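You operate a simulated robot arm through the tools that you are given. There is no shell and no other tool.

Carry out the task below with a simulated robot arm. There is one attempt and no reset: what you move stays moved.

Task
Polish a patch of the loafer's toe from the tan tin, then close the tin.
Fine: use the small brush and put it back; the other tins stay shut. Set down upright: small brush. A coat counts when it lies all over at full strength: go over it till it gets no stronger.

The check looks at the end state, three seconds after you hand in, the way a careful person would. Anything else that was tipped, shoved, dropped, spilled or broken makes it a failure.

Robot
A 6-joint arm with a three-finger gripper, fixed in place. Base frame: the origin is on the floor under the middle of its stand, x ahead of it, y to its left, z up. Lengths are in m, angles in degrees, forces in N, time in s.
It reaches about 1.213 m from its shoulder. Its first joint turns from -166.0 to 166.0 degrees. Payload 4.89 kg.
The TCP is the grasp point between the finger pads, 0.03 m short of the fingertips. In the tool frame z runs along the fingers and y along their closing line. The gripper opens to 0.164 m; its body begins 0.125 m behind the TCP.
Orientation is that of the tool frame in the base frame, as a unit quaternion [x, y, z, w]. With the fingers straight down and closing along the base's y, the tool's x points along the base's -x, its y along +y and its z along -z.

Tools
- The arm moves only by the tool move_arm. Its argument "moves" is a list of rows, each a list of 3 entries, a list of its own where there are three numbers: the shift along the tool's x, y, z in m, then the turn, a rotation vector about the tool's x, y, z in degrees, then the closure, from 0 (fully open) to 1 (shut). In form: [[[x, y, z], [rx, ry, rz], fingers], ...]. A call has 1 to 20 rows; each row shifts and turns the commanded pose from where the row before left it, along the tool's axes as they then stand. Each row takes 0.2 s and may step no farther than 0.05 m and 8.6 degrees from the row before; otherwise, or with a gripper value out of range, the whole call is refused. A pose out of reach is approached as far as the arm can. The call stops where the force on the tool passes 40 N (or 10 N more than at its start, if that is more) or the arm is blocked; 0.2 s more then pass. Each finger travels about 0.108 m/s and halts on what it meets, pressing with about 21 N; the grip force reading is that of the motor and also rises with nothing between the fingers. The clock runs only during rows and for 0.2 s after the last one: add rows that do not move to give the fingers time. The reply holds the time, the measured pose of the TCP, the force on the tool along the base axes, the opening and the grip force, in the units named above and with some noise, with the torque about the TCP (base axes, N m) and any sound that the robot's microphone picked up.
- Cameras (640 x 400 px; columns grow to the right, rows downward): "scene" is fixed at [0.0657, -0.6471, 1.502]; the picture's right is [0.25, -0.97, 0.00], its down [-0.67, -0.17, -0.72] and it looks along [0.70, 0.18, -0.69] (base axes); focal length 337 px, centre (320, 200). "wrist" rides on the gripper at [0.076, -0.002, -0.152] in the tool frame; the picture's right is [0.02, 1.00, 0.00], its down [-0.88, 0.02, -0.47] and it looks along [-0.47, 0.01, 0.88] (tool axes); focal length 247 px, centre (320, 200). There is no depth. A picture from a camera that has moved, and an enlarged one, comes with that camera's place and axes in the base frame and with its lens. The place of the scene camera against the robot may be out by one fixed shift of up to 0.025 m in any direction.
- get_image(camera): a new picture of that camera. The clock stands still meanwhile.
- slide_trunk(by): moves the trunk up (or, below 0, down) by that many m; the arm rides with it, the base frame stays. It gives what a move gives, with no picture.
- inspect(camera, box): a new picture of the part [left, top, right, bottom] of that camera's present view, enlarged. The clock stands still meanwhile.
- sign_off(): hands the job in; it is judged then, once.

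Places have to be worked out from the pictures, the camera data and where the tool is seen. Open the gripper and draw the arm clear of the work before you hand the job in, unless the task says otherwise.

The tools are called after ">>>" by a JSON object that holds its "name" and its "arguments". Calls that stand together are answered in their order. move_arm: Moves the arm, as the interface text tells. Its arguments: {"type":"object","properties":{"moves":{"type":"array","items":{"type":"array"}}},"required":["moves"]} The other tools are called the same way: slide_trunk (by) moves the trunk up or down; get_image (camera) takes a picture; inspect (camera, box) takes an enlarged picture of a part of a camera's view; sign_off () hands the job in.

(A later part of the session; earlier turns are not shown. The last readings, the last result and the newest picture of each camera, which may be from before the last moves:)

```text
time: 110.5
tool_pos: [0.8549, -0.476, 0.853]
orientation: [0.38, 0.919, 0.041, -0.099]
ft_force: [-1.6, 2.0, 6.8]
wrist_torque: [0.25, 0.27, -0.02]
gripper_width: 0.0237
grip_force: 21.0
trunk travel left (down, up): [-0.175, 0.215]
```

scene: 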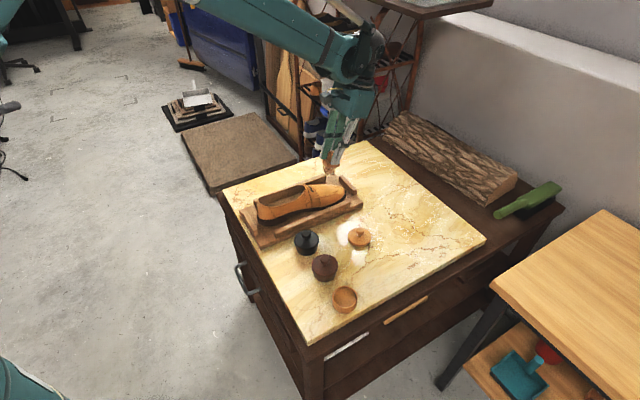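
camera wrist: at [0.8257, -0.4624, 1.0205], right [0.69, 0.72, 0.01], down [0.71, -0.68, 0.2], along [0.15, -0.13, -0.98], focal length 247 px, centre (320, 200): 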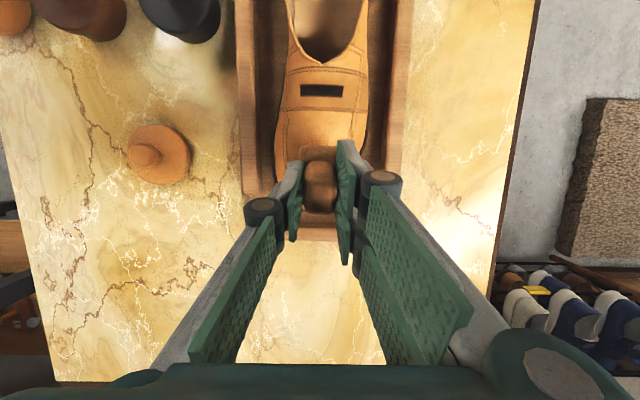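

Lift away to the same viewing spot to compare strength with before.

>>> {"name": "move_arm", "arguments": {"moves": [[[0, 0, -0.01], [0, 0, 0], 1], [[-0.025, -0.007, -0.02], [0, 0, 0], 1], [[-0.03, 0, -0.02], [0, 0, 0], 1], [[-0.03, 0, 0], [0, 0, 0], 1], [[0, 0, 0], [0, 0, 0], 1]]}}

>>> {"name": "inspect", "arguments": {"camera": "wrist", "box": [270, 0, 390, 110]}}

>>> {"name": "inspect", "arguments": {"camera": "wrist", "box": [300, 5, 380, 75]}}

>>> {"name": "inspect", "arguments": {"camera": "scene", "box": [318, 178, 348, 202]}}

>>> {"name": "inspect", "arguments": {"camera": "scene", "box": [330, 140, 380, 200]}}

```text
time: 111.7
tool_pos: [0.9164, -0.549, 0.8837]
orientation: [0.38, 0.919, 0.042, -0.101]
ft_force: [-0.5, 0.8, -1.2]
wrist_torque: [0.01, 0.01, -0.02]
gripper_width: 0.0235
grip_force: 20.5
trunk travel left (down, up): [-0.175, 0.215]
```

```text
3.64 times, centred on (330, 55) of wrist
camera zoom: at [0.8845, -0.5205, 1.0472], right [0.69, 0.72, 0.0], down [0.69, -0.67, 0.27], along [0.2, -0.18, -0.96], focal length 898 px, centre (284, 727)
```

zoom: 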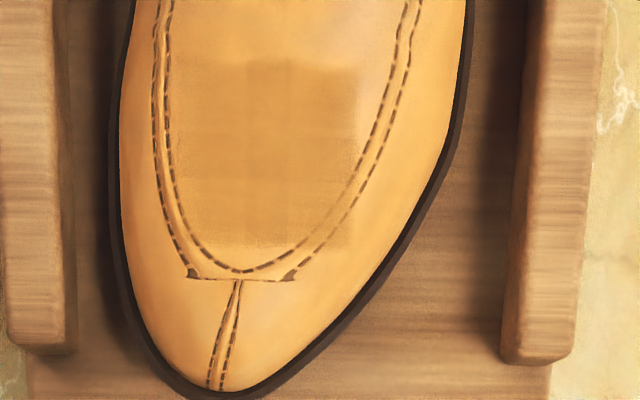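

```text
5.71 times, centred on (340, 40) of wrist
camera zoom: at [0.8845, -0.5205, 1.0472], right [0.69, 0.72, 0.0], down [0.69, -0.67, 0.27], along [0.2, -0.18, -0.96], focal length 1411 px, centre (206, 1114)
```

zoom: 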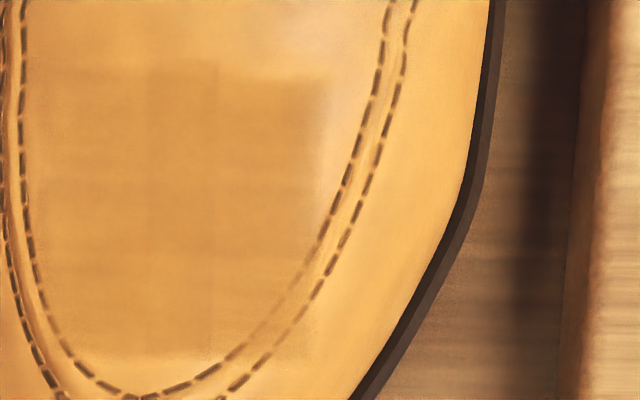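

```text
16.00 times, centred on (333, 190) of scene
camera zoom: at [0.0657, -0.6471, 1.502], right [0.25, -0.97, 0.0], down [-0.67, -0.17, -0.72], along [0.7, 0.18, -0.69], focal length 5390 px, centre (112, 360)
```

zoom: 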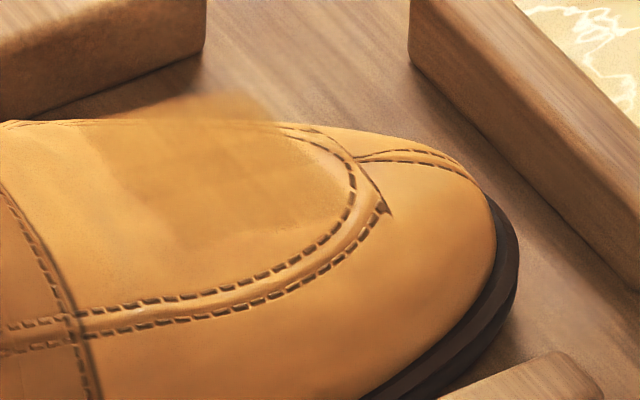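

```text
6.67 times, centred on (355, 170) of scene
camera zoom: at [0.0657, -0.6471, 1.502], right [0.25, -0.97, 0.0], down [-0.67, -0.17, -0.72], along [0.7, 0.18, -0.69], focal length 2246 px, centre (87, 400)
```

zoom: 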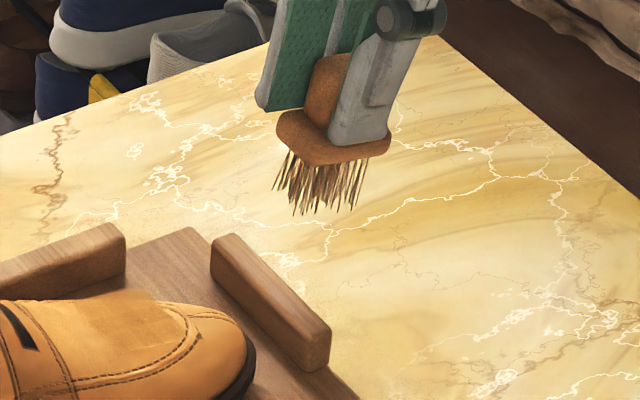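

The patch looks uniform or nearly so, with the near-side column perhaps a bit lighter. To be sure, I'll reload the brush from the tan tin and go over it again. First, lift, level the tool and carry the brush over the tin.

>>> {"name": "move_arm", "arguments": {"moves": [[[0, 0, -0.02], [0, -6.25, 0], 1], [[0, 0, -0.005], [0, -6.25, 0], 1], [[0.0271, -0.0341, 0], [0, 0, 0], 1], [[0.0271, -0.0341, 0], [0, 0, 0], 1], [[0.0271, -0.0341, 0], [0, 0, 0], 1], [[0.0271, -0.0341, 0], [0, 0, 0], 1], [[0.0271, -0.0341, 0], [0, 0, 0], 1], [[0.0271, -0.0341, 0], [0, 0, 0], 1], [[0.0271, -0.0341, 0], [0, 0, 0], 1], [[0.0271, -0.0341, 0], [0, 0, 0], 1], [[0.0271, -0.0341, 0], [0, 0, 0], 1], [[0.0271, -0.0341, 0], [0, 0, 0], 1], [[0, 0, 0], [0, 0, 0], 1]]}}

>>> {"name": "inspect", "arguments": {"camera": "wrist", "box": [240, 80, 400, 230]}}

>>> {"name": "inspect", "arguments": {"camera": "scene", "box": [310, 230, 410, 320]}}

```text
time: 114.5
tool_pos: [0.4828, -0.6011, 0.9104]
orientation: [0.382, 0.924, 0.0, 0.0]
ft_force: [0.9, 0.3, -1.0]
wrist_torque: [-0.03, -0.01, 0.01]
gripper_width: 0.0235
grip_force: 21.2
trunk travel left (down, up): [-0.175, 0.215]
```

```text
2.67 times, centred on (320, 155) of wrist
camera zoom: at [0.427, -0.548, 1.0603], right [0.69, 0.72, 0.0], down [0.64, -0.61, 0.47], along [0.34, -0.33, -0.88], focal length 659 px, centre (320, 320)
```

zoom: 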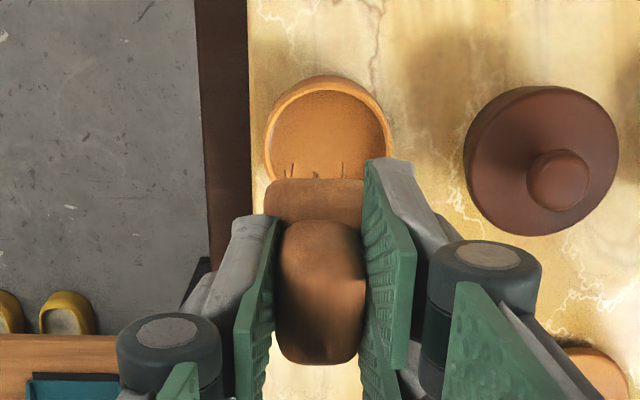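

```text
4.44 times, centred on (360, 275) of scene
camera zoom: at [0.0657, -0.6471, 1.502], right [0.25, -0.97, 0.0], down [-0.67, -0.17, -0.72], along [0.7, 0.18, -0.69], focal length 1497 px, centre (142, -133)
```

zoom: 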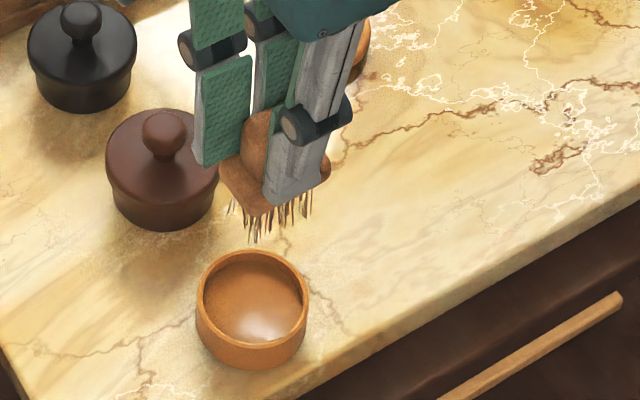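

The bristles have indeed lost most of their polish. I'll align with the earlier dip position and lower to just above the polish.

>>> {"name": "move_arm", "arguments": {"moves": [[[0.0024, 0.0033, 0.03], [0, 0, 0], 1], [[0, 0, 0.03], [0, 0, 0], 1], [[0, 0, 0.02], [0, 0, 0], 1], [[0, 0, 0.01], [0, 0, 0], 1], [[0, 0, 0], [0, 0, 0], 1]]}}

>>> {"name": "move_arm", "arguments": {"moves": [[[0, 0, 0.001], [0, 0, 0], 1], [[0, 0, 0.001], [0, 0, 0], 1], [[0, 0, 0], [0, 0, 0], 1]]}}

>>> {"name": "move_arm", "arguments": {"moves": [[[0, 0, 0.001], [0, 0, 0], 1], [[0, 0, 0], [0, 0, 0], 1]]}}

```text
time: 115.5
tool_pos: [0.4865, -0.5984, 0.8216]
orientation: [0.382, 0.924, -0.001, 0.001]
ft_force: [0.7, 2.4, 34.0]
wrist_torque: [-0.57, -0.81, 0.02]
gripper_width: 0.0235
grip_force: 20.9
trunk travel left (down, up): [-0.175, 0.215]
stopped in row 5: the force on the tool passed its limit at 52 N (the readings are from after the stop); the commanded pose is now the measured one
```

```text
time: 115.8
tool_pos: [0.4876, -0.5992, 0.821]
orientation: [0.382, 0.924, -0.001, 0.002]
ft_force: [0.9, 1.0, 33.5]
wrist_torque: [-0.45, -0.75, 0.06]
gripper_width: 0.0236
grip_force: 21.1
trunk travel left (down, up): [-0.175, 0.215]
stopped in row 1: the force on the tool passed its limit at 48 N (the readings are from after the stop); the commanded pose is now the measured one
```

```text
time: 116.1
tool_pos: [0.4864, -0.6009, 0.8227]
orientation: [0.382, 0.924, -0.001, 0.003]
ft_force: [0.4, 1.2, 30.5]
wrist_torque: [-0.44, -0.69, 0.06]
gripper_width: 0.0234
grip_force: 20.9
trunk travel left (down, up): [-0.175, 0.215]
stopped in row 1: the force on the tool passed its limit at 46 N (the readings are from after the stop); the commanded pose is now the measured one
```

Unexpected early contact, off-centre toward the front. I should not have queued those extra steps. I'll look closely before doing anything else.

>>> {"name": "inspect", "arguments": {"camera": "scene", "box": [310, 240, 390, 320]}}

>>> {"name": "inspect", "arguments": {"camera": "wrist", "box": [240, 100, 400, 230]}}

```text
5.00 times, centred on (350, 280) of scene
camera zoom: at [0.0657, -0.6471, 1.502], right [0.25, -0.97, 0.0], down [-0.67, -0.17, -0.72], along [0.7, 0.18, -0.69], focal length 1684 px, centre (170, -200)
```

zoom: 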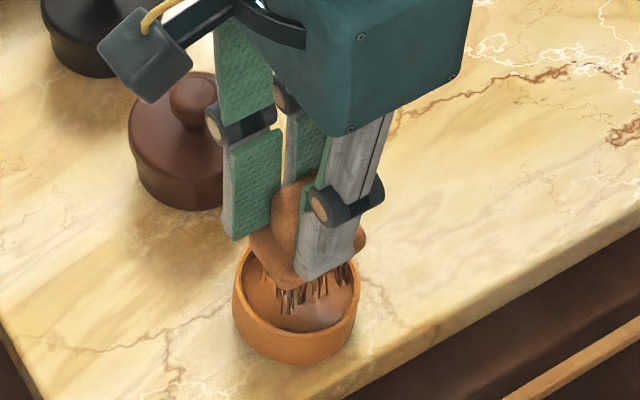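

```text
3.08 times, centred on (320, 165) of wrist
camera zoom: at [0.4308, -0.5461, 0.9721], right [0.69, 0.72, 0.0], down [0.64, -0.61, 0.48], along [0.34, -0.33, -0.88], focal length 760 px, centre (320, 308)
```

zoom: 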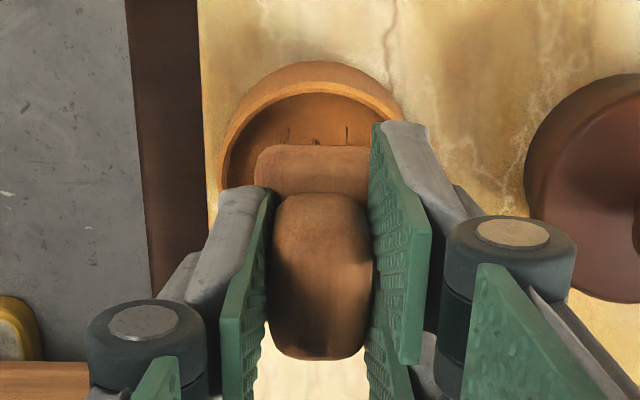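

I'll lift clear right away and inspect the brush and tin.

>>> {"name": "move_arm", "arguments": {"moves": [[[0, 0, -0.003], [0, 0, 0], 1], [[0, 0, -0.01], [0, 0, 0], 1], [[0, 0, -0.03], [0, 0, 0], 1], [[0, 0, -0.04], [0, 0, 0], 1], [[0, 0, 0], [0, 0, 0], 1]]}}

>>> {"name": "inspect", "arguments": {"camera": "scene", "box": [310, 230, 410, 320]}}

>>> {"name": "inspect", "arguments": {"camera": "wrist", "box": [240, 80, 400, 230]}}

>>> {"name": "inspect", "arguments": {"camera": "scene", "box": [320, 225, 370, 275]}}

```text
time: 117.3
tool_pos: [0.4879, -0.5986, 0.9041]
orientation: [0.382, 0.924, 0.0, 0.001]
ft_force: [-1.2, -0.1, 0.1]
wrist_torque: [-0.03, -0.02, 0.01]
gripper_width: 0.0236
grip_force: 21.0
trunk travel left (down, up): [-0.175, 0.215]
```

```text
4.44 times, centred on (360, 275) of scene
camera zoom: at [0.0657, -0.6471, 1.502], right [0.25, -0.97, 0.0], down [-0.67, -0.17, -0.72], along [0.7, 0.18, -0.69], focal length 1497 px, centre (142, -133)
```

zoom: 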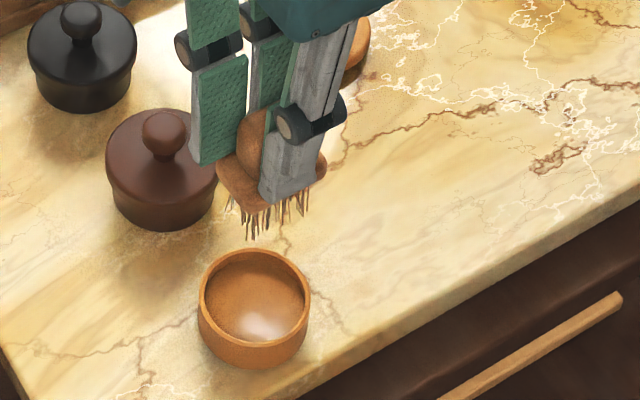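

```text
2.67 times, centred on (320, 155) of wrist
camera zoom: at [0.4312, -0.5452, 1.0542], right [0.69, 0.72, 0.0], down [0.64, -0.61, 0.48], along [0.34, -0.33, -0.88], focal length 659 px, centre (320, 320)
```

zoom: 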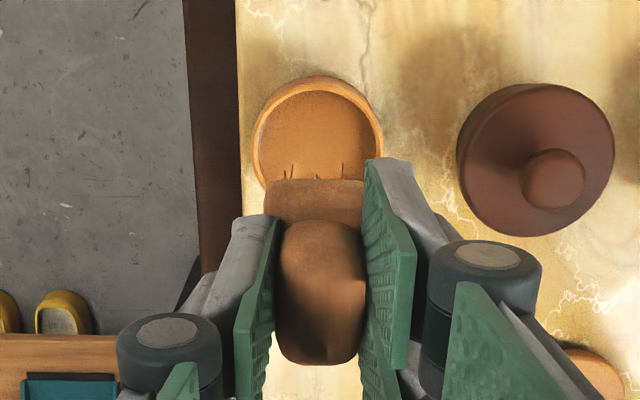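

```text
8.00 times, centred on (345, 250) of scene
camera zoom: at [0.0657, -0.6471, 1.502], right [0.25, -0.97, 0.0], down [-0.67, -0.17, -0.72], along [0.7, 0.18, -0.69], focal length 2695 px, centre (120, -200)
```

zoom: 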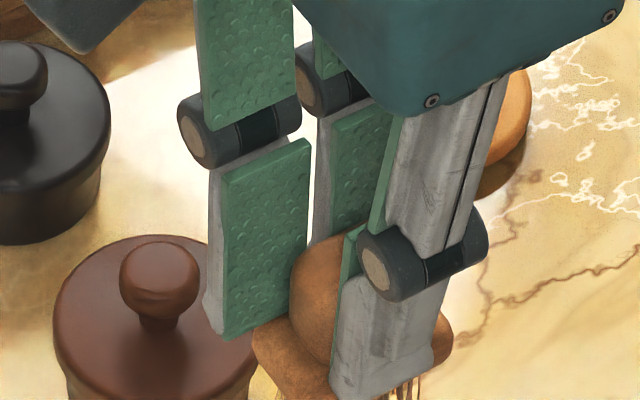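

The tin is fine (moved ≈1 mm). The brush has shifted and pitched slightly in the grip (bristle tips ≈3–4 mm further forward), so its corner caught the tin's rim. I'll correct by 6 mm backward and lower step by step.

>>> {"name": "move_arm", "arguments": {"moves": [[[0.0062, -0.0015, 0.03], [0, 0, 0], 1], [[0, 0, 0.03], [0, 0, 0], 1], [[0, 0, 0.013], [0, 0, 0], 1], [[0, 0, 0], [0, 0, 0], 1]]}}

>>> {"name": "inspect", "arguments": {"camera": "scene", "box": [320, 255, 380, 315]}}

>>> {"name": "inspect", "arguments": {"camera": "wrist", "box": [240, 100, 400, 230]}}

```text
time: 118.3
tool_pos: [0.4816, -0.5966, 0.8309]
orientation: [0.382, 0.924, 0.0, 0.002]
ft_force: [-0.1, -1.1, 0.1]
wrist_torque: [0.07, 0.02, -0.03]
gripper_width: 0.0233
grip_force: 21.1
trunk travel left (down, up): [-0.175, 0.215]
```

```text
6.67 times, centred on (350, 285) of scene
camera zoom: at [0.0657, -0.6471, 1.502], right [0.25, -0.97, 0.0], down [-0.67, -0.17, -0.72], along [0.7, 0.18, -0.69], focal length 2246 px, centre (120, -367)
```

zoom: 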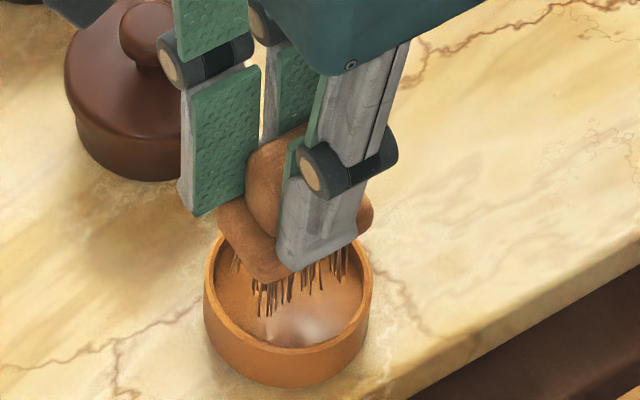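

```text
3.08 times, centred on (320, 165) of wrist
camera zoom: at [0.4265, -0.5437, 0.9809], right [0.69, 0.72, 0.0], down [0.64, -0.61, 0.48], along [0.34, -0.33, -0.88], focal length 760 px, centre (320, 308)
```

zoom: 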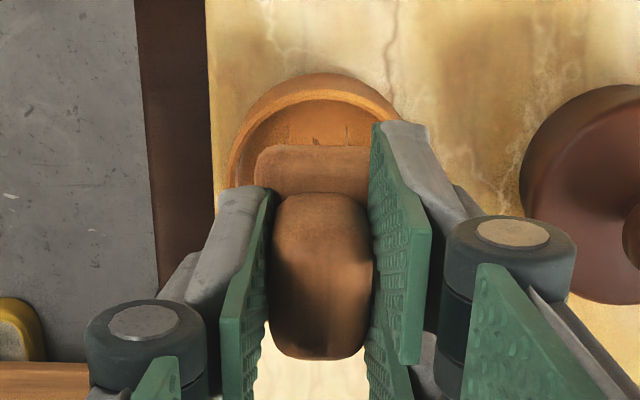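

Now centred in the tin. Lower 8 mm first, then fine steps, one call at a time.

>>> {"name": "move_arm", "arguments": {"moves": [[[0, 0, 0.004], [0, 0, 0], 1], [[0, 0, 0.004], [0, 0, 0], 1], [[0, 0, 0], [0, 0, 0], 1]]}}

```text
time: 119.1
tool_pos: [0.4822, -0.5969, 0.8231]
orientation: [0.382, 0.924, -0.001, 0.001]
ft_force: [0.3, -0.9, -0.6]
wrist_torque: [-0.01, -0.03, -0.02]
gripper_width: 0.0234
grip_force: 21.3
trunk travel left (down, up): [-0.175, 0.215]
```

No contact; the rim is cleared. Next 3 mm.

>>> {"name": "move_arm", "arguments": {"moves": [[[0, 0, 0.0015], [0, 0, 0], 1], [[0, 0, 0.0015], [0, 0, 0], 1], [[0, 0, 0], [0, 0, 0], 1]]}}

```text
time: 119.9
tool_pos: [0.4827, -0.5975, 0.8191]
orientation: [0.382, 0.924, -0.001, 0.002]
ft_force: [0.3, 0.0, -0.4]
wrist_torque: [0.01, 0.0, 0.01]
gripper_width: 0.0234
grip_force: 21.1
trunk travel left (down, up): [-0.175, 0.215]
```

Still free; 1.5 mm more.

>>> {"name": "move_arm", "arguments": {"moves": [[[0, 0, 0.001], [0, 0, 0], 1], [[0, 0, 0.0007], [0, 0, 0], 1], [[0, 0, 0], [0, 0, 0], 1]]}}

```text
time: 120.7
tool_pos: [0.4825, -0.5964, 0.8179]
orientation: [0.382, 0.924, -0.001, 0.002]
ft_force: [0.0, 0.3, -0.7]
wrist_torque: [-0.04, -0.04, -0.04]
gripper_width: 0.0235
grip_force: 20.7
trunk travel left (down, up): [-0.175, 0.215]
```

No contact yet; another millimetre.

>>> {"name": "move_arm", "arguments": {"moves": [[[0, 0, 0.001], [0, 0, 0], 1], [[0, 0, 0], [0, 0, 0], 1]]}}

```text
time: 121.3
tool_pos: [0.4819, -0.5971, 0.8171]
orientation: [0.381, 0.924, 0.0, 0.001]
ft_force: [-0.4, -0.1, 0.1]
wrist_torque: [0.01, 0.0, -0.02]
gripper_width: 0.023
grip_force: 20.9
trunk travel left (down, up): [-0.175, 0.215]
```

>>> {"name": "move_arm", "arguments": {"moves": [[[0, 0, 0.001], [0, 0, 0], 1], [[0, 0, 0], [0, 0, 0], 1]]}}

```text
time: 121.9
tool_pos: [0.4824, -0.5977, 0.8168]
orientation: [0.382, 0.924, -0.001, 0.003]
ft_force: [0.2, 1.6, -1.6]
wrist_torque: [-0.01, 0.04, 0.01]
gripper_width: 0.0231
grip_force: 20.7
trunk travel left (down, up): [-0.175, 0.215]
```

Still no force at about z 0.816; another 0.8 mm.

>>> {"name": "move_arm", "arguments": {"moves": [[[0, 0, 0.0008], [0, 0, 0], 1], [[0, 0, 0], [0, 0, 0], 1]]}}

```text
time: 122.5
tool_pos: [0.4829, -0.5971, 0.817]
orientation: [0.382, 0.924, 0.0, 0.002]
ft_force: [-0.9, 0.1, 8.8]
wrist_torque: [0.18, 0.1, 0.02]
gripper_width: 0.0233
grip_force: 20.8
trunk travel left (down, up): [-0.175, 0.215]
```

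Contact with the polish at 9 N. I'll lift out and check the bristles.

>>> {"name": "move_arm", "arguments": {"moves": [[[0, 0, -0.002], [0, 0, 0], 1], [[0, 0, -0.01], [0, 0, 0], 1], [[0, 0, -0.03], [0, 0, 0], 1], [[0, 0, -0.04], [0, 0, 0], 1], [[0, 0, 0], [0, 0, 0], 1]]}}

>>> {"name": "inspect", "arguments": {"camera": "scene", "box": [310, 230, 410, 320]}}

>>> {"name": "get_image", "arguments": {"camera": "scene"}}

```text
time: 123.7
tool_pos: [0.4799, -0.5967, 0.8973]
orientation: [0.382, 0.924, -0.001, 0.002]
ft_force: [0.5, 0.6, -0.8]
wrist_torque: [-0.03, -0.02, 0.0]
gripper_width: 0.0235
grip_force: 21.1
trunk travel left (down, up): [-0.175, 0.215]
```

```text
4.44 times, centred on (360, 275) of scene
camera zoom: at [0.0657, -0.6471, 1.502], right [0.25, -0.97, 0.0], down [-0.67, -0.17, -0.72], along [0.7, 0.18, -0.69], focal length 1497 px, centre (142, -133)
```

zoom: 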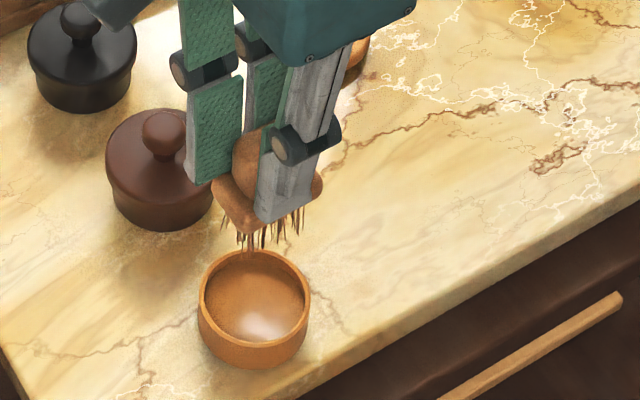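

```text
taken
```

scene: 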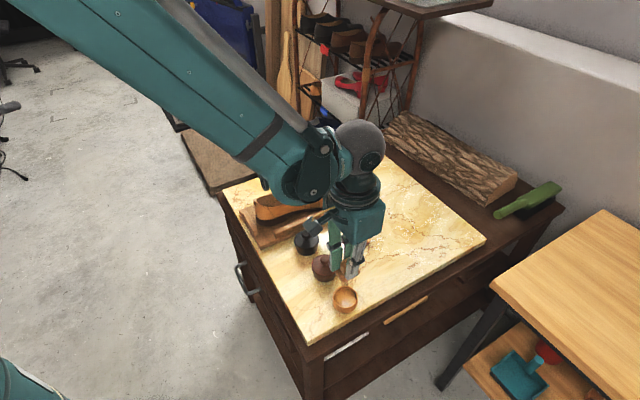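

Zooming on the bristles to judge the load.

>>> {"name": "inspect", "arguments": {"camera": "scene", "box": [350, 268, 386, 292]}}

>>> {"name": "inspect", "arguments": {"camera": "scene", "box": [325, 270, 375, 320]}}

```text
16.00 times, centred on (368, 280) of scene
camera zoom: at [0.0657, -0.6471, 1.502], right [0.25, -0.97, 0.0], down [-0.67, -0.17, -0.72], along [0.7, 0.18, -0.69], focal length 5390 px, centre (-448, -1080)
```

zoom: 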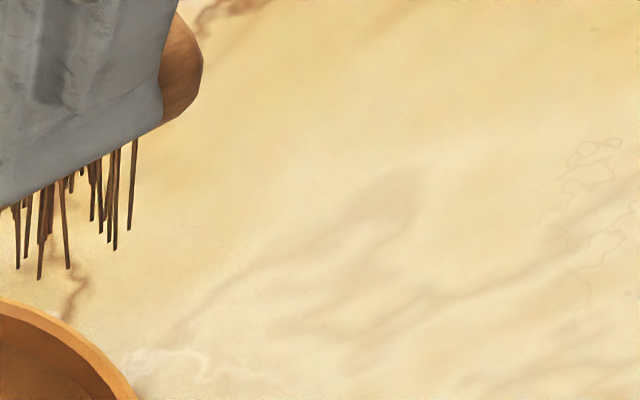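

```text
8.00 times, centred on (350, 295) of scene
camera zoom: at [0.0657, -0.6471, 1.502], right [0.25, -0.97, 0.0], down [-0.67, -0.17, -0.72], along [0.7, 0.18, -0.69], focal length 2695 px, centre (80, -560)
```

zoom: 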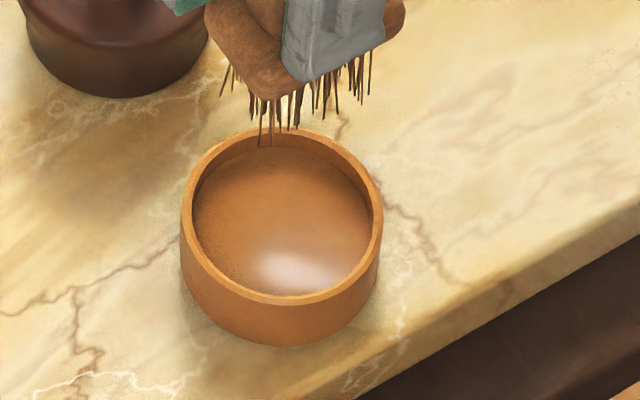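

The bristles are freshly brown. I'll carry the brush back to hover over the toe's centre lane, tilted as before.

>>> {"name": "move_arm", "arguments": {"moves": [[[-0.0183, 0.0335, -0.006], [0, 0, 0], 1], [[-0.0183, 0.0335, -0.006], [0, 0, 0], 1], [[-0.0183, 0.0335, 0], [0, 0, 0], 1], [[-0.0183, 0.0335, 0], [0, 0, 0], 1], [[-0.0183, 0.0335, 0], [0, 0, 0], 1], [[-0.0183, 0.0335, 0], [0, 0, 0], 1], [[-0.0183, 0.0335, 0], [0, 0, 0], 1], [[-0.0183, 0.0335, 0], [0, 0, 0], 1], [[-0.0183, 0.0335, 0], [0, 0, 0], 1], [[-0.0183, 0.0335, 0], [0, 0, 0], 1], [[0, 0, 0], [0, 6.25, 0], 1], [[0, 0, 0], [0, 6.25, 0], 1], [[0, 0, 0], [0, 0, 0], 1]]}}

>>> {"name": "inspect", "arguments": {"camera": "scene", "box": [280, 140, 370, 215]}}

>>> {"name": "inspect", "arguments": {"camera": "wrist", "box": [240, 90, 400, 220]}}

```text
time: 126.5
tool_pos: [0.8491, -0.4881, 0.9089]
orientation: [0.379, 0.919, 0.041, -0.099]
ft_force: [0.1, -0.5, -0.4]
wrist_torque: [0.04, 0.06, 0.0]
gripper_width: 0.0233
grip_force: 21.2
trunk travel left (down, up): [-0.175, 0.215]
```

```text
5.33 times, centred on (325, 178) of scene
camera zoom: at [0.0657, -0.6471, 1.502], right [0.25, -0.97, 0.0], down [-0.67, -0.17, -0.72], along [0.7, 0.18, -0.69], focal length 1797 px, centre (293, 320)
```

zoom: 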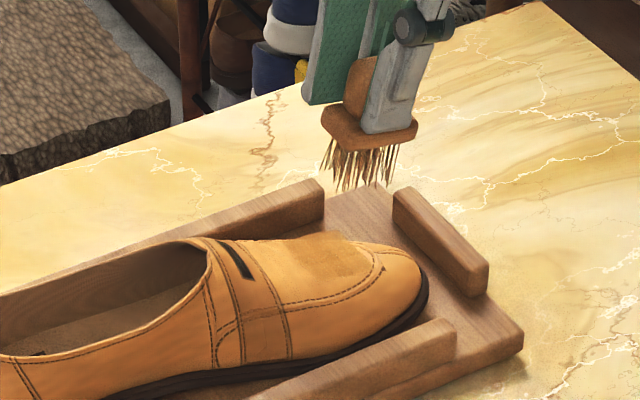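

```text
3.08 times, centred on (320, 155) of wrist
camera zoom: at [0.8173, -0.4602, 1.0728], right [0.69, 0.72, 0.0], down [0.69, -0.67, 0.27], along [0.2, -0.19, -0.96], focal length 760 px, centre (320, 338)
```

zoom: 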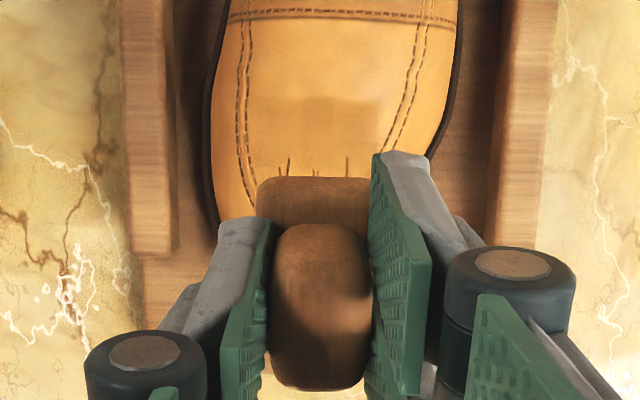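

Brush is over the patch. I'll descend to a few millimetres above the leather.

>>> {"name": "move_arm", "arguments": {"moves": [[[0, 0, 0.025], [0, 0, 0], 1], [[0, 0, 0.02], [0, 0, 0], 1], [[0, 0, 0.005], [0, 0, 0], 1], [[0, 0, 0], [0, 0, 0], 1]]}}

```text
time: 127.5
tool_pos: [0.8415, -0.4807, 0.8594]
orientation: [0.38, 0.919, 0.041, -0.1]
ft_force: [0.3, 0.2, -0.4]
wrist_torque: [0.03, 0.02, -0.01]
gripper_width: 0.0234
grip_force: 21.1
trunk travel left (down, up): [-0.175, 0.215]
```

Free as expected; lower in 1 mm steps.

>>> {"name": "move_arm", "arguments": {"moves": [[[0, 0, 0.001], [0, 0, 0], 1], [[0, 0, 0.001], [0, 0, 0], 1], [[0, 0, 0], [0, 0, 0], 1]]}}

```text
time: 128.3
tool_pos: [0.8408, -0.4807, 0.8568]
orientation: [0.379, 0.919, 0.042, -0.099]
ft_force: [0.3, -0.9, -1.4]
wrist_torque: [0.0, -0.01, 0.02]
gripper_width: 0.0235
grip_force: 20.8
trunk travel left (down, up): [-0.175, 0.215]
```

Still free; 0.8 mm more.

>>> {"name": "move_arm", "arguments": {"moves": [[[0, 0, 0.0008], [0, 0, 0], 1], [[0, 0, 0], [0, 0, 0], 1]]}}

```text
time: 128.9
tool_pos: [0.841, -0.4807, 0.8573]
orientation: [0.379, 0.919, 0.041, -0.1]
ft_force: [0.3, -1.1, -0.5]
wrist_torque: [-0.02, 0.02, 0.04]
gripper_width: 0.0235
grip_force: 21.1
trunk travel left (down, up): [-0.175, 0.215]
```

No contact; another 0.8 mm.

>>> {"name": "move_arm", "arguments": {"moves": [[[0, 0, 0.0008], [0, 0, 0], 1], [[0, 0, 0], [0, 0, 0], 1]]}}

```text
time: 129.5
tool_pos: [0.8403, -0.4801, 0.8563]
orientation: [0.38, 0.919, 0.041, -0.098]
ft_force: [0.8, -1.5, 1.1]
wrist_torque: [-0.03, -0.09, 0.02]
gripper_width: 0.0234
grip_force: 20.6
trunk travel left (down, up): [-0.175, 0.215]
```

Just touching. I'll press 0.3 mm and stroke the centre lane back and forth.

>>> {"name": "move_arm", "arguments": {"moves": [[[0.005, 0, 0.0003], [0, 0, 0], 1], [[0.005, 0, 0], [0, 0, 0], 1], [[0.005, 0, 0], [0, 0, 0], 1], [[0.005, 0, 0], [0, 0, 0], 1], [[-0.005, 0, 0], [0, 0, 0], 1], [[-0.005, 0, 0], [0, 0, 0], 1], [[-0.005, 0, 0], [0, 0, 0], 1], [[-0.005, 0, 0], [0, 0, 0], 1], [[-0.005, 0, 0], [0, 0, 0], 1], [[-0.005, 0, 0], [0, 0, 0], 1], [[0.005, 0, 0], [0, 0, 0], 1], [[0.005, 0, 0], [0, 0, 0], 1], [[0.005, 0, 0], [0, 0, 0], 1], [[0.005, 0, 0], [0, 0, 0], 1], [[0.005, 0, 0], [0, 0, 0], 1], [[0.005, 0, 0], [0, 0, 0], 1], [[0, 0, 0], [0, 0, 0], 1]]}}

>>> {"name": "inspect", "arguments": {"camera": "scene", "box": [305, 175, 355, 215]}}

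```text
time: 133.1
tool_pos: [0.827, -0.467, 0.8597]
orientation: [0.38, 0.919, 0.042, -0.099]
ft_force: [0.6, 0.5, -0.6]
wrist_torque: [-0.02, 0.02, 0.03]
gripper_width: 0.0236
grip_force: 20.8
trunk travel left (down, up): [-0.175, 0.215]
```

```text
10.00 times, centred on (330, 195) of scene
camera zoom: at [0.0657, -0.6471, 1.502], right [0.25, -0.97, 0.0], down [-0.67, -0.17, -0.72], along [0.7, 0.18, -0.69], focal length 3369 px, centre (220, 250)
```

zoom: 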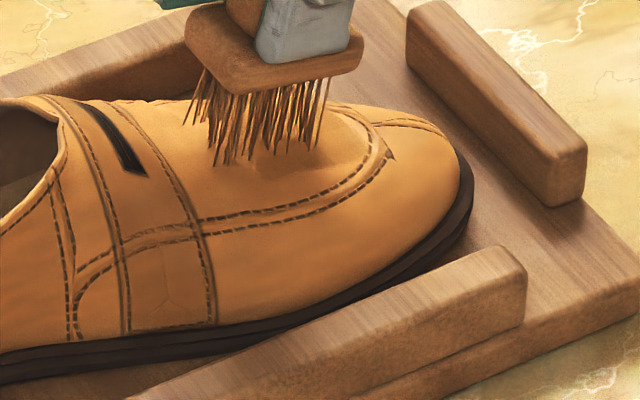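

At the heel-ward end contact was lost; I'll lower there by 0.7 mm and check.

>>> {"name": "move_arm", "arguments": {"moves": [[[0, 0, 0.0007], [0, 0, 0], 1], [[0, 0, 0], [0, 0, 0], 1]]}}

```text
time: 133.7
tool_pos: [0.8269, -0.4693, 0.8591]
orientation: [0.379, 0.919, 0.042, -0.1]
ft_force: [1.2, 0.0, 3.1]
wrist_torque: [-0.02, -0.13, -0.02]
gripper_width: 0.0234
grip_force: 20.6
trunk travel left (down, up): [-0.175, 0.215]
```

Good, 3 N. Strokes with a slight depth ramp to hold contact along the whole lane.

>>> {"name": "move_arm", "arguments": {"moves": [[[-0.005, 0, -0.0001], [0, 0, 0], 1], [[-0.005, 0, -0.0001], [0, 0, 0], 1], [[-0.005, 0, -0.0001], [0, 0, 0], 1], [[-0.005, 0, -0.0001], [0, 0, 0], 1], [[-0.005, 0, -0.0001], [0, 0, 0], 1], [[-0.005, 0, -0.0001], [0, 0, 0], 1], [[0.005, 0, 0.0001], [0, 0, 0], 1], [[0.005, 0, 0.0001], [0, 0, 0], 1], [[0.005, 0, 0.0001], [0, 0, 0], 1], [[0.005, 0, 0.0001], [0, 0, 0], 1], [[0.005, 0, 0.0001], [0, 0, 0], 1], [[0.005, 0, 0.0001], [0, 0, 0], 1], [[-0.005, 0, -0.0001], [0, 0, 0], 1], [[-0.005, 0, -0.0001], [0, 0, 0], 1], [[-0.005, 0, -0.0001], [0, 0, 0], 1], [[-0.005, 0, -0.0001], [0, 0, 0], 1], [[-0.005, 0, -0.0001], [0, 0, 0], 1], [[-0.005, 0, -0.0001], [0, 0, 0], 1], [[0, 0, 0], [0, 0, 0], 1]]}}

>>> {"name": "inspect", "arguments": {"camera": "scene", "box": [305, 175, 355, 215]}}

```text
time: 137.7
tool_pos: [0.8463, -0.489, 0.8548]
orientation: [0.38, 0.919, 0.041, -0.099]
ft_force: [0.2, 0.6, 1.9]
wrist_torque: [-0.04, -0.06, 0.01]
gripper_width: 0.0234
grip_force: 20.9
trunk travel left (down, up): [-0.175, 0.215]
```

```text
10.00 times, centred on (330, 195) of scene
camera zoom: at [0.0657, -0.6471, 1.502], right [0.25, -0.97, 0.0], down [-0.67, -0.17, -0.72], along [0.7, 0.18, -0.69], focal length 3369 px, centre (220, 250)
```

zoom: 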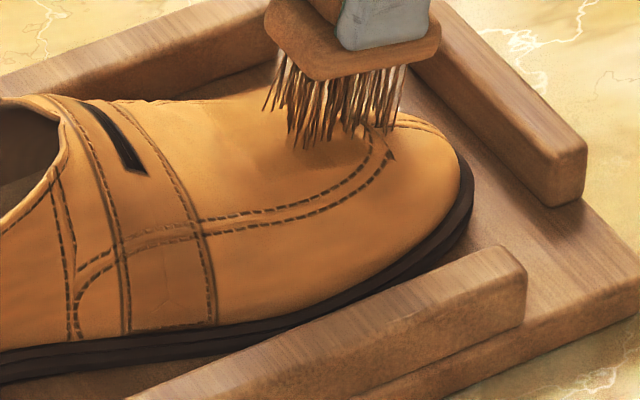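

I'll lift away and look at the patch with the freshly loaded brush's effect.

>>> {"name": "move_arm", "arguments": {"moves": [[[0, 0, -0.01], [0, 0, 0], 1], [[-0.025, 0.005, -0.02], [0, 0, 0], 1], [[-0.03, 0, -0.02], [0, 0, 0], 1], [[-0.03, 0, 0], [0, 0, 0], 1], [[0, 0, 0], [0, 0, 0], 1]]}}

>>> {"name": "inspect", "arguments": {"camera": "wrist", "box": [270, 0, 390, 110]}}

>>> {"name": "inspect", "arguments": {"camera": "wrist", "box": [300, 5, 380, 75]}}

>>> {"name": "inspect", "arguments": {"camera": "scene", "box": [318, 178, 348, 202]}}

```text
time: 138.9
tool_pos: [0.9157, -0.5505, 0.8843]
orientation: [0.38, 0.919, 0.041, -0.098]
ft_force: [0.1, 1.0, -1.1]
wrist_torque: [0.01, 0.02, 0.03]
gripper_width: 0.0237
grip_force: 20.7
trunk travel left (down, up): [-0.175, 0.215]
```

```text
3.64 times, centred on (330, 55) of wrist
camera zoom: at [0.8852, -0.522, 1.0469], right [0.69, 0.72, 0.0], down [0.69, -0.67, 0.27], along [0.2, -0.19, -0.96], focal length 898 px, centre (284, 727)
```

zoom: 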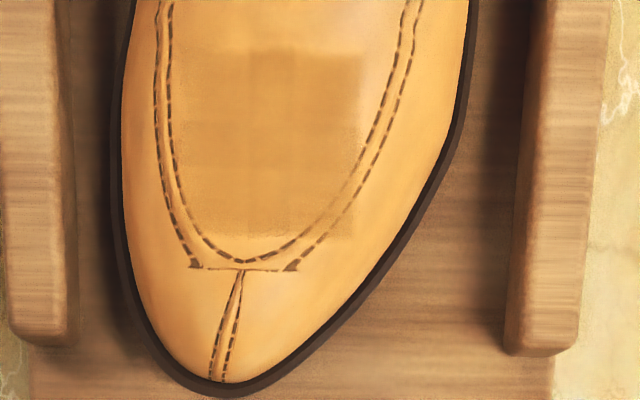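

```text
5.71 times, centred on (340, 40) of wrist
camera zoom: at [0.8852, -0.522, 1.0469], right [0.69, 0.72, 0.0], down [0.69, -0.67, 0.27], along [0.2, -0.19, -0.96], focal length 1411 px, centre (206, 1114)
```

zoom: 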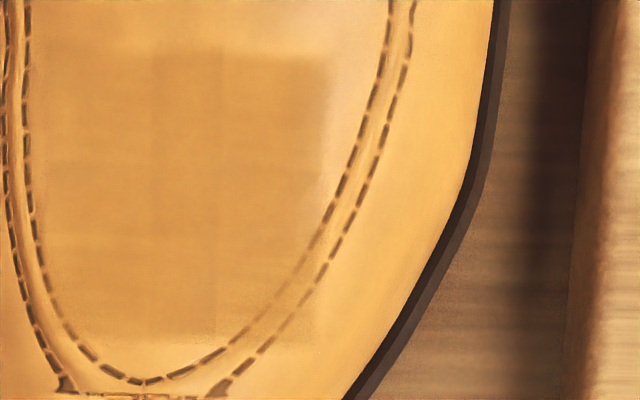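

```text
16.00 times, centred on (333, 190) of scene
camera zoom: at [0.0657, -0.6471, 1.502], right [0.25, -0.97, 0.0], down [-0.67, -0.17, -0.72], along [0.7, 0.18, -0.69], focal length 5390 px, centre (112, 360)
```

zoom: 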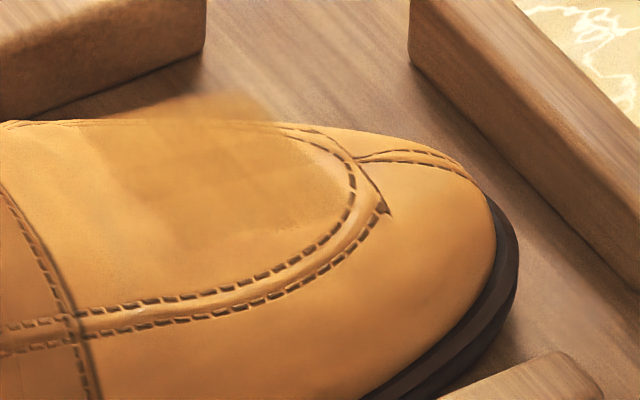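

The stripe pattern is overlapping translucent squares, so the lighter near side may be one square less coated. I'll work the near side with the brush rolled 8° to match the leather there.

>>> {"name": "move_arm", "arguments": {"moves": [[[0.0425, -0.0158, 0], [0, 0, 0], 1], [[0.0425, -0.0158, 0], [0, 0, 0], 1], [[0, 0, 0], [-4, 0, 0], 1], [[0, 0, 0], [-4, 0, 0], 1], [[0, 0, 0.02], [0, 0, 0], 1], [[0, 0, 0.02], [0, 0, 0], 1], [[0, 0, 0.005], [0, 0, 0], 1], [[0, 0, 0], [0, 0, 0], 1]]}}

>>> {"name": "inspect", "arguments": {"camera": "scene", "box": [305, 170, 365, 215]}}

```text
time: 140.7
tool_pos: [0.8328, -0.5037, 0.8589]
orientation: [0.386, 0.914, 0.105, -0.072]
ft_force: [-0.3, -0.6, 0.1]
wrist_torque: [0.04, -0.01, -0.01]
gripper_width: 0.0236
grip_force: 21.2
trunk travel left (down, up): [-0.175, 0.215]
```

```text
8.89 times, centred on (335, 192) of scene
camera zoom: at [0.0657, -0.6471, 1.502], right [0.25, -0.97, 0.0], down [-0.67, -0.17, -0.72], along [0.7, 0.18, -0.69], focal length 2995 px, centre (187, 267)
```

zoom: 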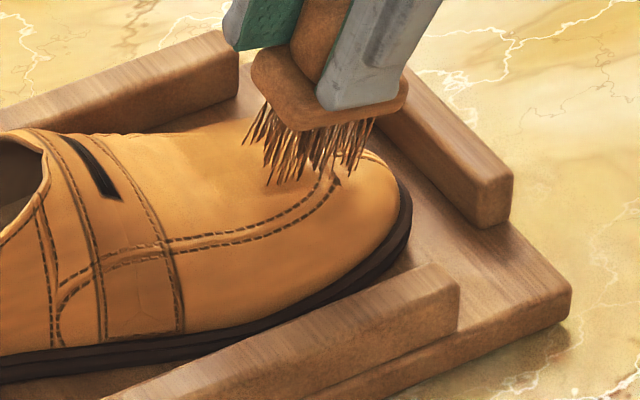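

Rolled correctly and hovering about 5 mm over the near side. Lower in small steps.

>>> {"name": "move_arm", "arguments": {"moves": [[[0, 0, 0.0015], [0, 0, 0], 1], [[0, 0, 0.0015], [0, 0, 0], 1], [[0, 0, 0], [0, 0, 0], 1]]}}

```text
time: 141.5
tool_pos: [0.8337, -0.5022, 0.8574]
orientation: [0.386, 0.914, 0.105, -0.072]
ft_force: [-0.8, 0.1, -0.9]
wrist_torque: [0.01, 0.05, 0.02]
gripper_width: 0.0234
grip_force: 20.7
trunk travel left (down, up): [-0.175, 0.215]
```

Free still; 1 mm steps.

>>> {"name": "move_arm", "arguments": {"moves": [[[0, 0, 0.001], [0, 0, 0], 1], [[0, 0, 0.001], [0, 0, 0], 1], [[0, 0, 0], [0, 0, 0], 1]]}}

```text
time: 142.3
tool_pos: [0.8329, -0.5016, 0.8545]
orientation: [0.385, 0.914, 0.104, -0.072]
ft_force: [-0.4, 0.0, -1.0]
wrist_torque: [-0.01, 0.01, -0.03]
gripper_width: 0.0233
grip_force: 21.2
trunk travel left (down, up): [-0.175, 0.215]
```

Continue 1 mm.

>>> {"name": "move_arm", "arguments": {"moves": [[[0, 0, 0.001], [0, 0, 0], 1], [[0, 0, 0], [0, 0, 0], 1]]}}

```text
time: 142.9
tool_pos: [0.8323, -0.5, 0.8528]
orientation: [0.386, 0.914, 0.105, -0.073]
ft_force: [0.4, -2.2, 2.5]
wrist_torque: [-0.18, -0.11, -0.03]
gripper_width: 0.0234
grip_force: 20.9
trunk travel left (down, up): [-0.175, 0.215]
```

Contact at 2.5–3 N. Strokes along this lane, two cycles.

>>> {"name": "move_arm", "arguments": {"moves": [[[0.005, 0, 0.0001], [0, 0, 0], 1], [[0.005, 0, 0.0001], [0, 0, 0], 1], [[0.005, 0, 0.0001], [0, 0, 0], 1], [[0.005, 0, 0.0001], [0, 0, 0], 1], [[0.005, 0, 0.0001], [0, 0, 0], 1], [[0, 0, 0], [0, 0, 0], 1]]}}

```text
time: 144.3
tool_pos: [0.8153, -0.4821, 0.8582]
orientation: [0.385, 0.914, 0.105, -0.072]
ft_force: [-1.2, -0.4, 2.8]
wrist_torque: [-0.1, -0.02, 0.04]
gripper_width: 0.0237
grip_force: 21.2
trunk travel left (down, up): [-0.175, 0.215]
```

Contact holds at 3 N. I'll do further back-and-forth strokes.

>>> {"name": "move_arm", "arguments": {"moves": [[[-0.005, 0, -0.0001], [0, 0, 0], 1], [[-0.005, 0, -0.0001], [0, 0, 0], 1], [[-0.005, 0, -0.0001], [0, 0, 0], 1], [[-0.005, 0, -0.0001], [0, 0, 0], 1], [[-0.005, 0, -0.0001], [0, 0, 0], 1], [[0.005, 0, 0.0001], [0, 0, 0], 1], [[0.005, 0, 0.0001], [0, 0, 0], 1], [[0.005, 0, 0.0001], [0, 0, 0], 1], [[0.005, 0, 0.0001], [0, 0, 0], 1], [[0.005, 0, 0.0001], [0, 0, 0], 1], [[-0.005, 0, -0.0001], [0, 0, 0], 1], [[-0.005, 0, -0.0001], [0, 0, 0], 1], [[-0.005, 0, -0.0001], [0, 0, 0], 1], [[-0.005, 0, -0.0001], [0, 0, 0], 1], [[-0.005, 0, -0.0001], [0, 0, 0], 1], [[0, 0, 0], [0, 0, 0], 1]]}}

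>>> {"name": "inspect", "arguments": {"camera": "scene", "box": [305, 175, 355, 215]}}

```text
time: 147.7
tool_pos: [0.8341, -0.5014, 0.8554]
orientation: [0.386, 0.914, 0.105, -0.073]
ft_force: [0.2, -0.6, -0.2]
wrist_torque: [0.0, -0.01, 0.02]
gripper_width: 0.0237
grip_force: 21.2
trunk travel left (down, up): [-0.175, 0.215]
```

```text
10.00 times, centred on (330, 195) of scene
camera zoom: at [0.0657, -0.6471, 1.502], right [0.25, -0.97, 0.0], down [-0.67, -0.17, -0.72], along [0.7, 0.18, -0.69], focal length 3369 px, centre (220, 250)
```

zoom: 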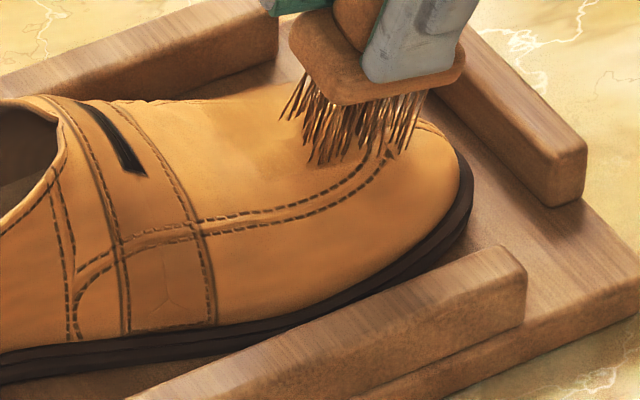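

I'll lift, unroll, and return to the same viewing pose to compare.

>>> {"name": "move_arm", "arguments": {"moves": [[[0, 0, -0.011], [0, 0, 0], 1], [[0, 0, -0.02], [0, 0, 0], 1], [[0, 0, -0.02], [0, 0, 0], 1], [[0, 0, 0], [4, 0, 0], 1], [[0, 0, 0], [4, 0, 0], 1], [[-0.0425, 0.0158, 0], [0, 0, 0], 1], [[-0.0425, 0.0158, 0], [0, 0, 0], 1], [[0, 0, 0], [0, 0, 0], 1]]}}

>>> {"name": "inspect", "arguments": {"camera": "wrist", "box": [270, 0, 390, 110]}}

>>> {"name": "inspect", "arguments": {"camera": "wrist", "box": [300, 5, 380, 75]}}

>>> {"name": "inspect", "arguments": {"camera": "scene", "box": [318, 178, 348, 202]}}

```text
time: 149.5
tool_pos: [0.9187, -0.5478, 0.8843]
orientation: [0.38, 0.919, 0.041, -0.099]
ft_force: [0.0, 0.2, -0.8]
wrist_torque: [0.04, 0.06, 0.0]
gripper_width: 0.0235
grip_force: 21.6
trunk travel left (down, up): [-0.175, 0.215]
```

```text
3.64 times, centred on (330, 55) of wrist
camera zoom: at [0.8872, -0.5193, 1.048], right [0.69, 0.72, 0.0], down [0.69, -0.67, 0.27], along [0.2, -0.19, -0.96], focal length 898 px, centre (284, 727)
```

zoom: 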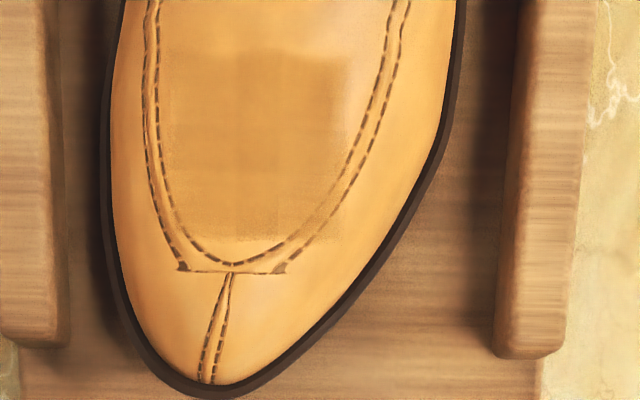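

```text
5.71 times, centred on (340, 40) of wrist
camera zoom: at [0.8872, -0.5193, 1.048], right [0.69, 0.72, 0.0], down [0.69, -0.67, 0.27], along [0.2, -0.19, -0.96], focal length 1411 px, centre (206, 1114)
```

zoom: 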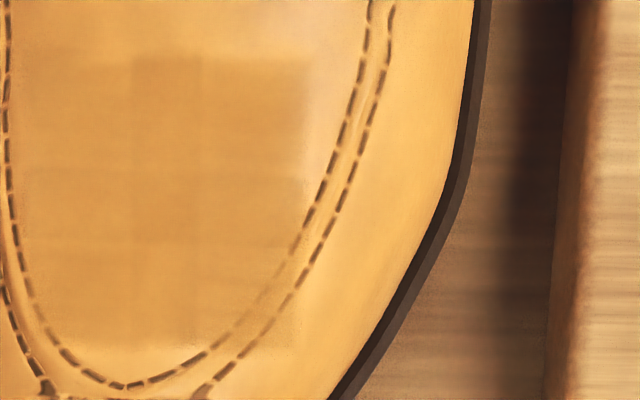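

```text
16.00 times, centred on (333, 190) of scene
camera zoom: at [0.0657, -0.6471, 1.502], right [0.25, -0.97, 0.0], down [-0.67, -0.17, -0.72], along [0.7, 0.18, -0.69], focal length 5390 px, centre (112, 360)
```

zoom: 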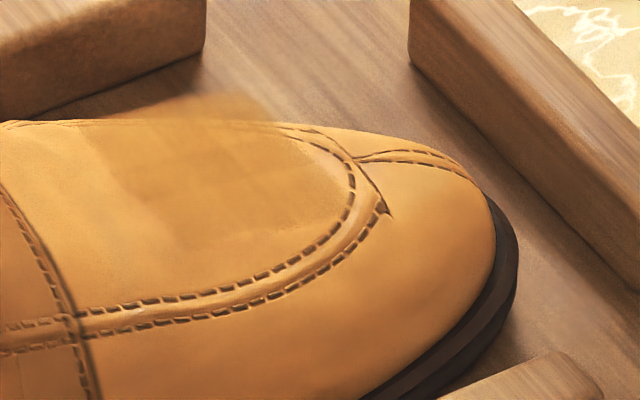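

The near side has caught up. I'll zoom to compare the four quarters side by side.

>>> {"name": "inspect", "arguments": {"camera": "wrist", "box": [300, 8, 360, 38]}}

>>> {"name": "inspect", "arguments": {"camera": "wrist", "box": [300, 38, 360, 72]}}

```text
10.67 times, centred on (330, 23) of wrist
camera zoom: at [0.8872, -0.5193, 1.048], right [0.69, 0.72, 0.0], down [0.69, -0.67, 0.27], along [0.2, -0.19, -0.96], focal length 2634 px, centre (213, 2088)
```

zoom: 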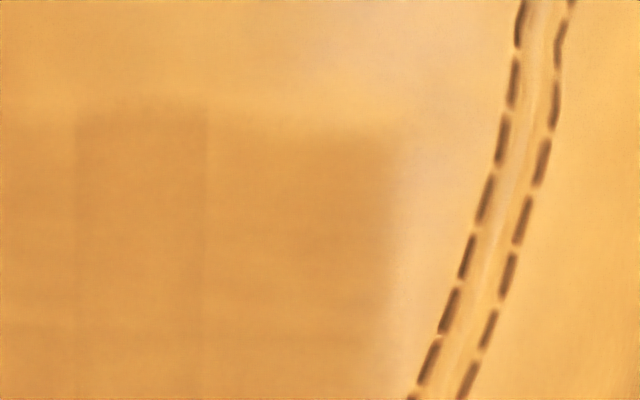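

```text
10.67 times, centred on (330, 55) of wrist
camera zoom: at [0.8872, -0.5193, 1.048], right [0.69, 0.72, 0.0], down [0.69, -0.67, 0.27], along [0.2, -0.19, -0.96], focal length 2634 px, centre (213, 1747)
```

zoom: 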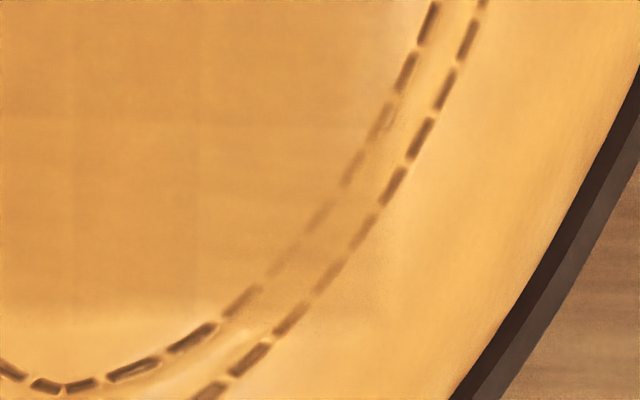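

All quarters now look equally strong. For assurance I'll do one more pass on the far side (rolled the other way), then the centre, with the loaded brush.

>>> {"name": "move_arm", "arguments": {"moves": [[[0.0425, 0.0085, 0], [0, 0, 0], 1], [[0.0425, 0.0085, 0], [0, 0, 0], 1], [[0, 0, 0], [3, 0, 0], 1], [[0, 0, 0], [3, 0, 0], 1], [[0, 0, 0.02], [0, 0, 0], 1], [[0, 0, 0.02], [0, 0, 0], 1], [[0, 0, 0.006], [0, 0, 0], 1], [[0, 0, 0], [0, 0, 0], 1]]}}

>>> {"name": "inspect", "arguments": {"camera": "scene", "box": [305, 170, 365, 215]}}

```text
time: 151.3
tool_pos: [0.861, -0.476, 0.8585]
orientation: [0.374, 0.92, -0.007, -0.119]
ft_force: [0.4, 0.5, -0.2]
wrist_torque: [0.02, 0.0, 0.0]
gripper_width: 0.0234
grip_force: 21.0
trunk travel left (down, up): [-0.175, 0.215]
```

```text
8.89 times, centred on (335, 192) of scene
camera zoom: at [0.0657, -0.6471, 1.502], right [0.25, -0.97, 0.0], down [-0.67, -0.17, -0.72], along [0.7, 0.18, -0.69], focal length 2995 px, centre (187, 267)
```

zoom: 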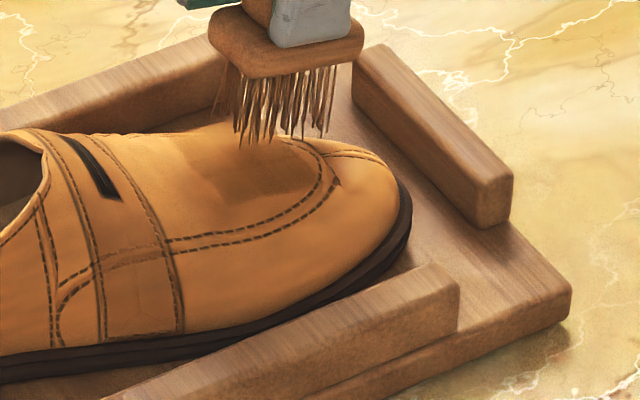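

Hovering ~4 mm over the far side. Lowering in small steps.

>>> {"name": "move_arm", "arguments": {"moves": [[[0, 0, 0.0015], [0, 0, 0], 1], [[0, 0, 0.0015], [0, 0, 0], 1], [[0, 0, 0], [0, 0, 0], 1]]}}

```text
time: 152.1
tool_pos: [0.8595, -0.4752, 0.8559]
orientation: [0.374, 0.92, -0.007, -0.119]
ft_force: [0.3, 0.3, -1.0]
wrist_torque: [0.02, -0.02, 0.03]
gripper_width: 0.0237
grip_force: 20.9
trunk travel left (down, up): [-0.175, 0.215]
```

Free; 1 mm more.

>>> {"name": "move_arm", "arguments": {"moves": [[[0, 0, 0.001], [0, 0, 0], 1], [[0, 0, 0], [0, 0, 0], 1]]}}

```text
time: 152.7
tool_pos: [0.8595, -0.4756, 0.8547]
orientation: [0.374, 0.92, -0.006, -0.118]
ft_force: [0.0, -0.5, -0.6]
wrist_torque: [0.01, -0.03, 0.02]
gripper_width: 0.0233
grip_force: 20.8
trunk travel left (down, up): [-0.175, 0.215]
```

Another millimetre.

>>> {"name": "move_arm", "arguments": {"moves": [[[0, 0, 0.001], [0, 0, 0], 1], [[0, 0, 0], [0, 0, 0], 1]]}}

```text
time: 153.3
tool_pos: [0.8585, -0.4768, 0.8531]
orientation: [0.373, 0.92, -0.008, -0.119]
ft_force: [0.9, -0.6, -0.4]
wrist_torque: [-0.02, 0.02, -0.03]
gripper_width: 0.0236
grip_force: 21.3
trunk travel left (down, up): [-0.175, 0.215]
```

And another.

>>> {"name": "move_arm", "arguments": {"moves": [[[0, 0, 0.001], [0, 0, 0], 1], [[0, 0, 0], [0, 0, 0], 1]]}}

```text
time: 153.9
tool_pos: [0.8583, -0.4754, 0.8534]
orientation: [0.373, 0.92, -0.008, -0.119]
ft_force: [-0.2, 0.1, -1.3]
wrist_torque: [0.02, -0.02, -0.03]
gripper_width: 0.0232
grip_force: 21.0
trunk travel left (down, up): [-0.175, 0.215]
```

Still free at z≈0.852; 0.8 mm more.

>>> {"name": "move_arm", "arguments": {"moves": [[[0, 0, 0.0008], [0, 0, 0], 1], [[0, 0, 0], [0, 0, 0], 1]]}}

```text
time: 154.5
tool_pos: [0.8584, -0.4748, 0.8535]
orientation: [0.374, 0.92, -0.007, -0.119]
ft_force: [4.7, -1.2, 9.7]
wrist_torque: [-0.02, 0.02, 0.0]
gripper_width: 0.0234
grip_force: 21.0
trunk travel left (down, up): [-0.175, 0.215]
```

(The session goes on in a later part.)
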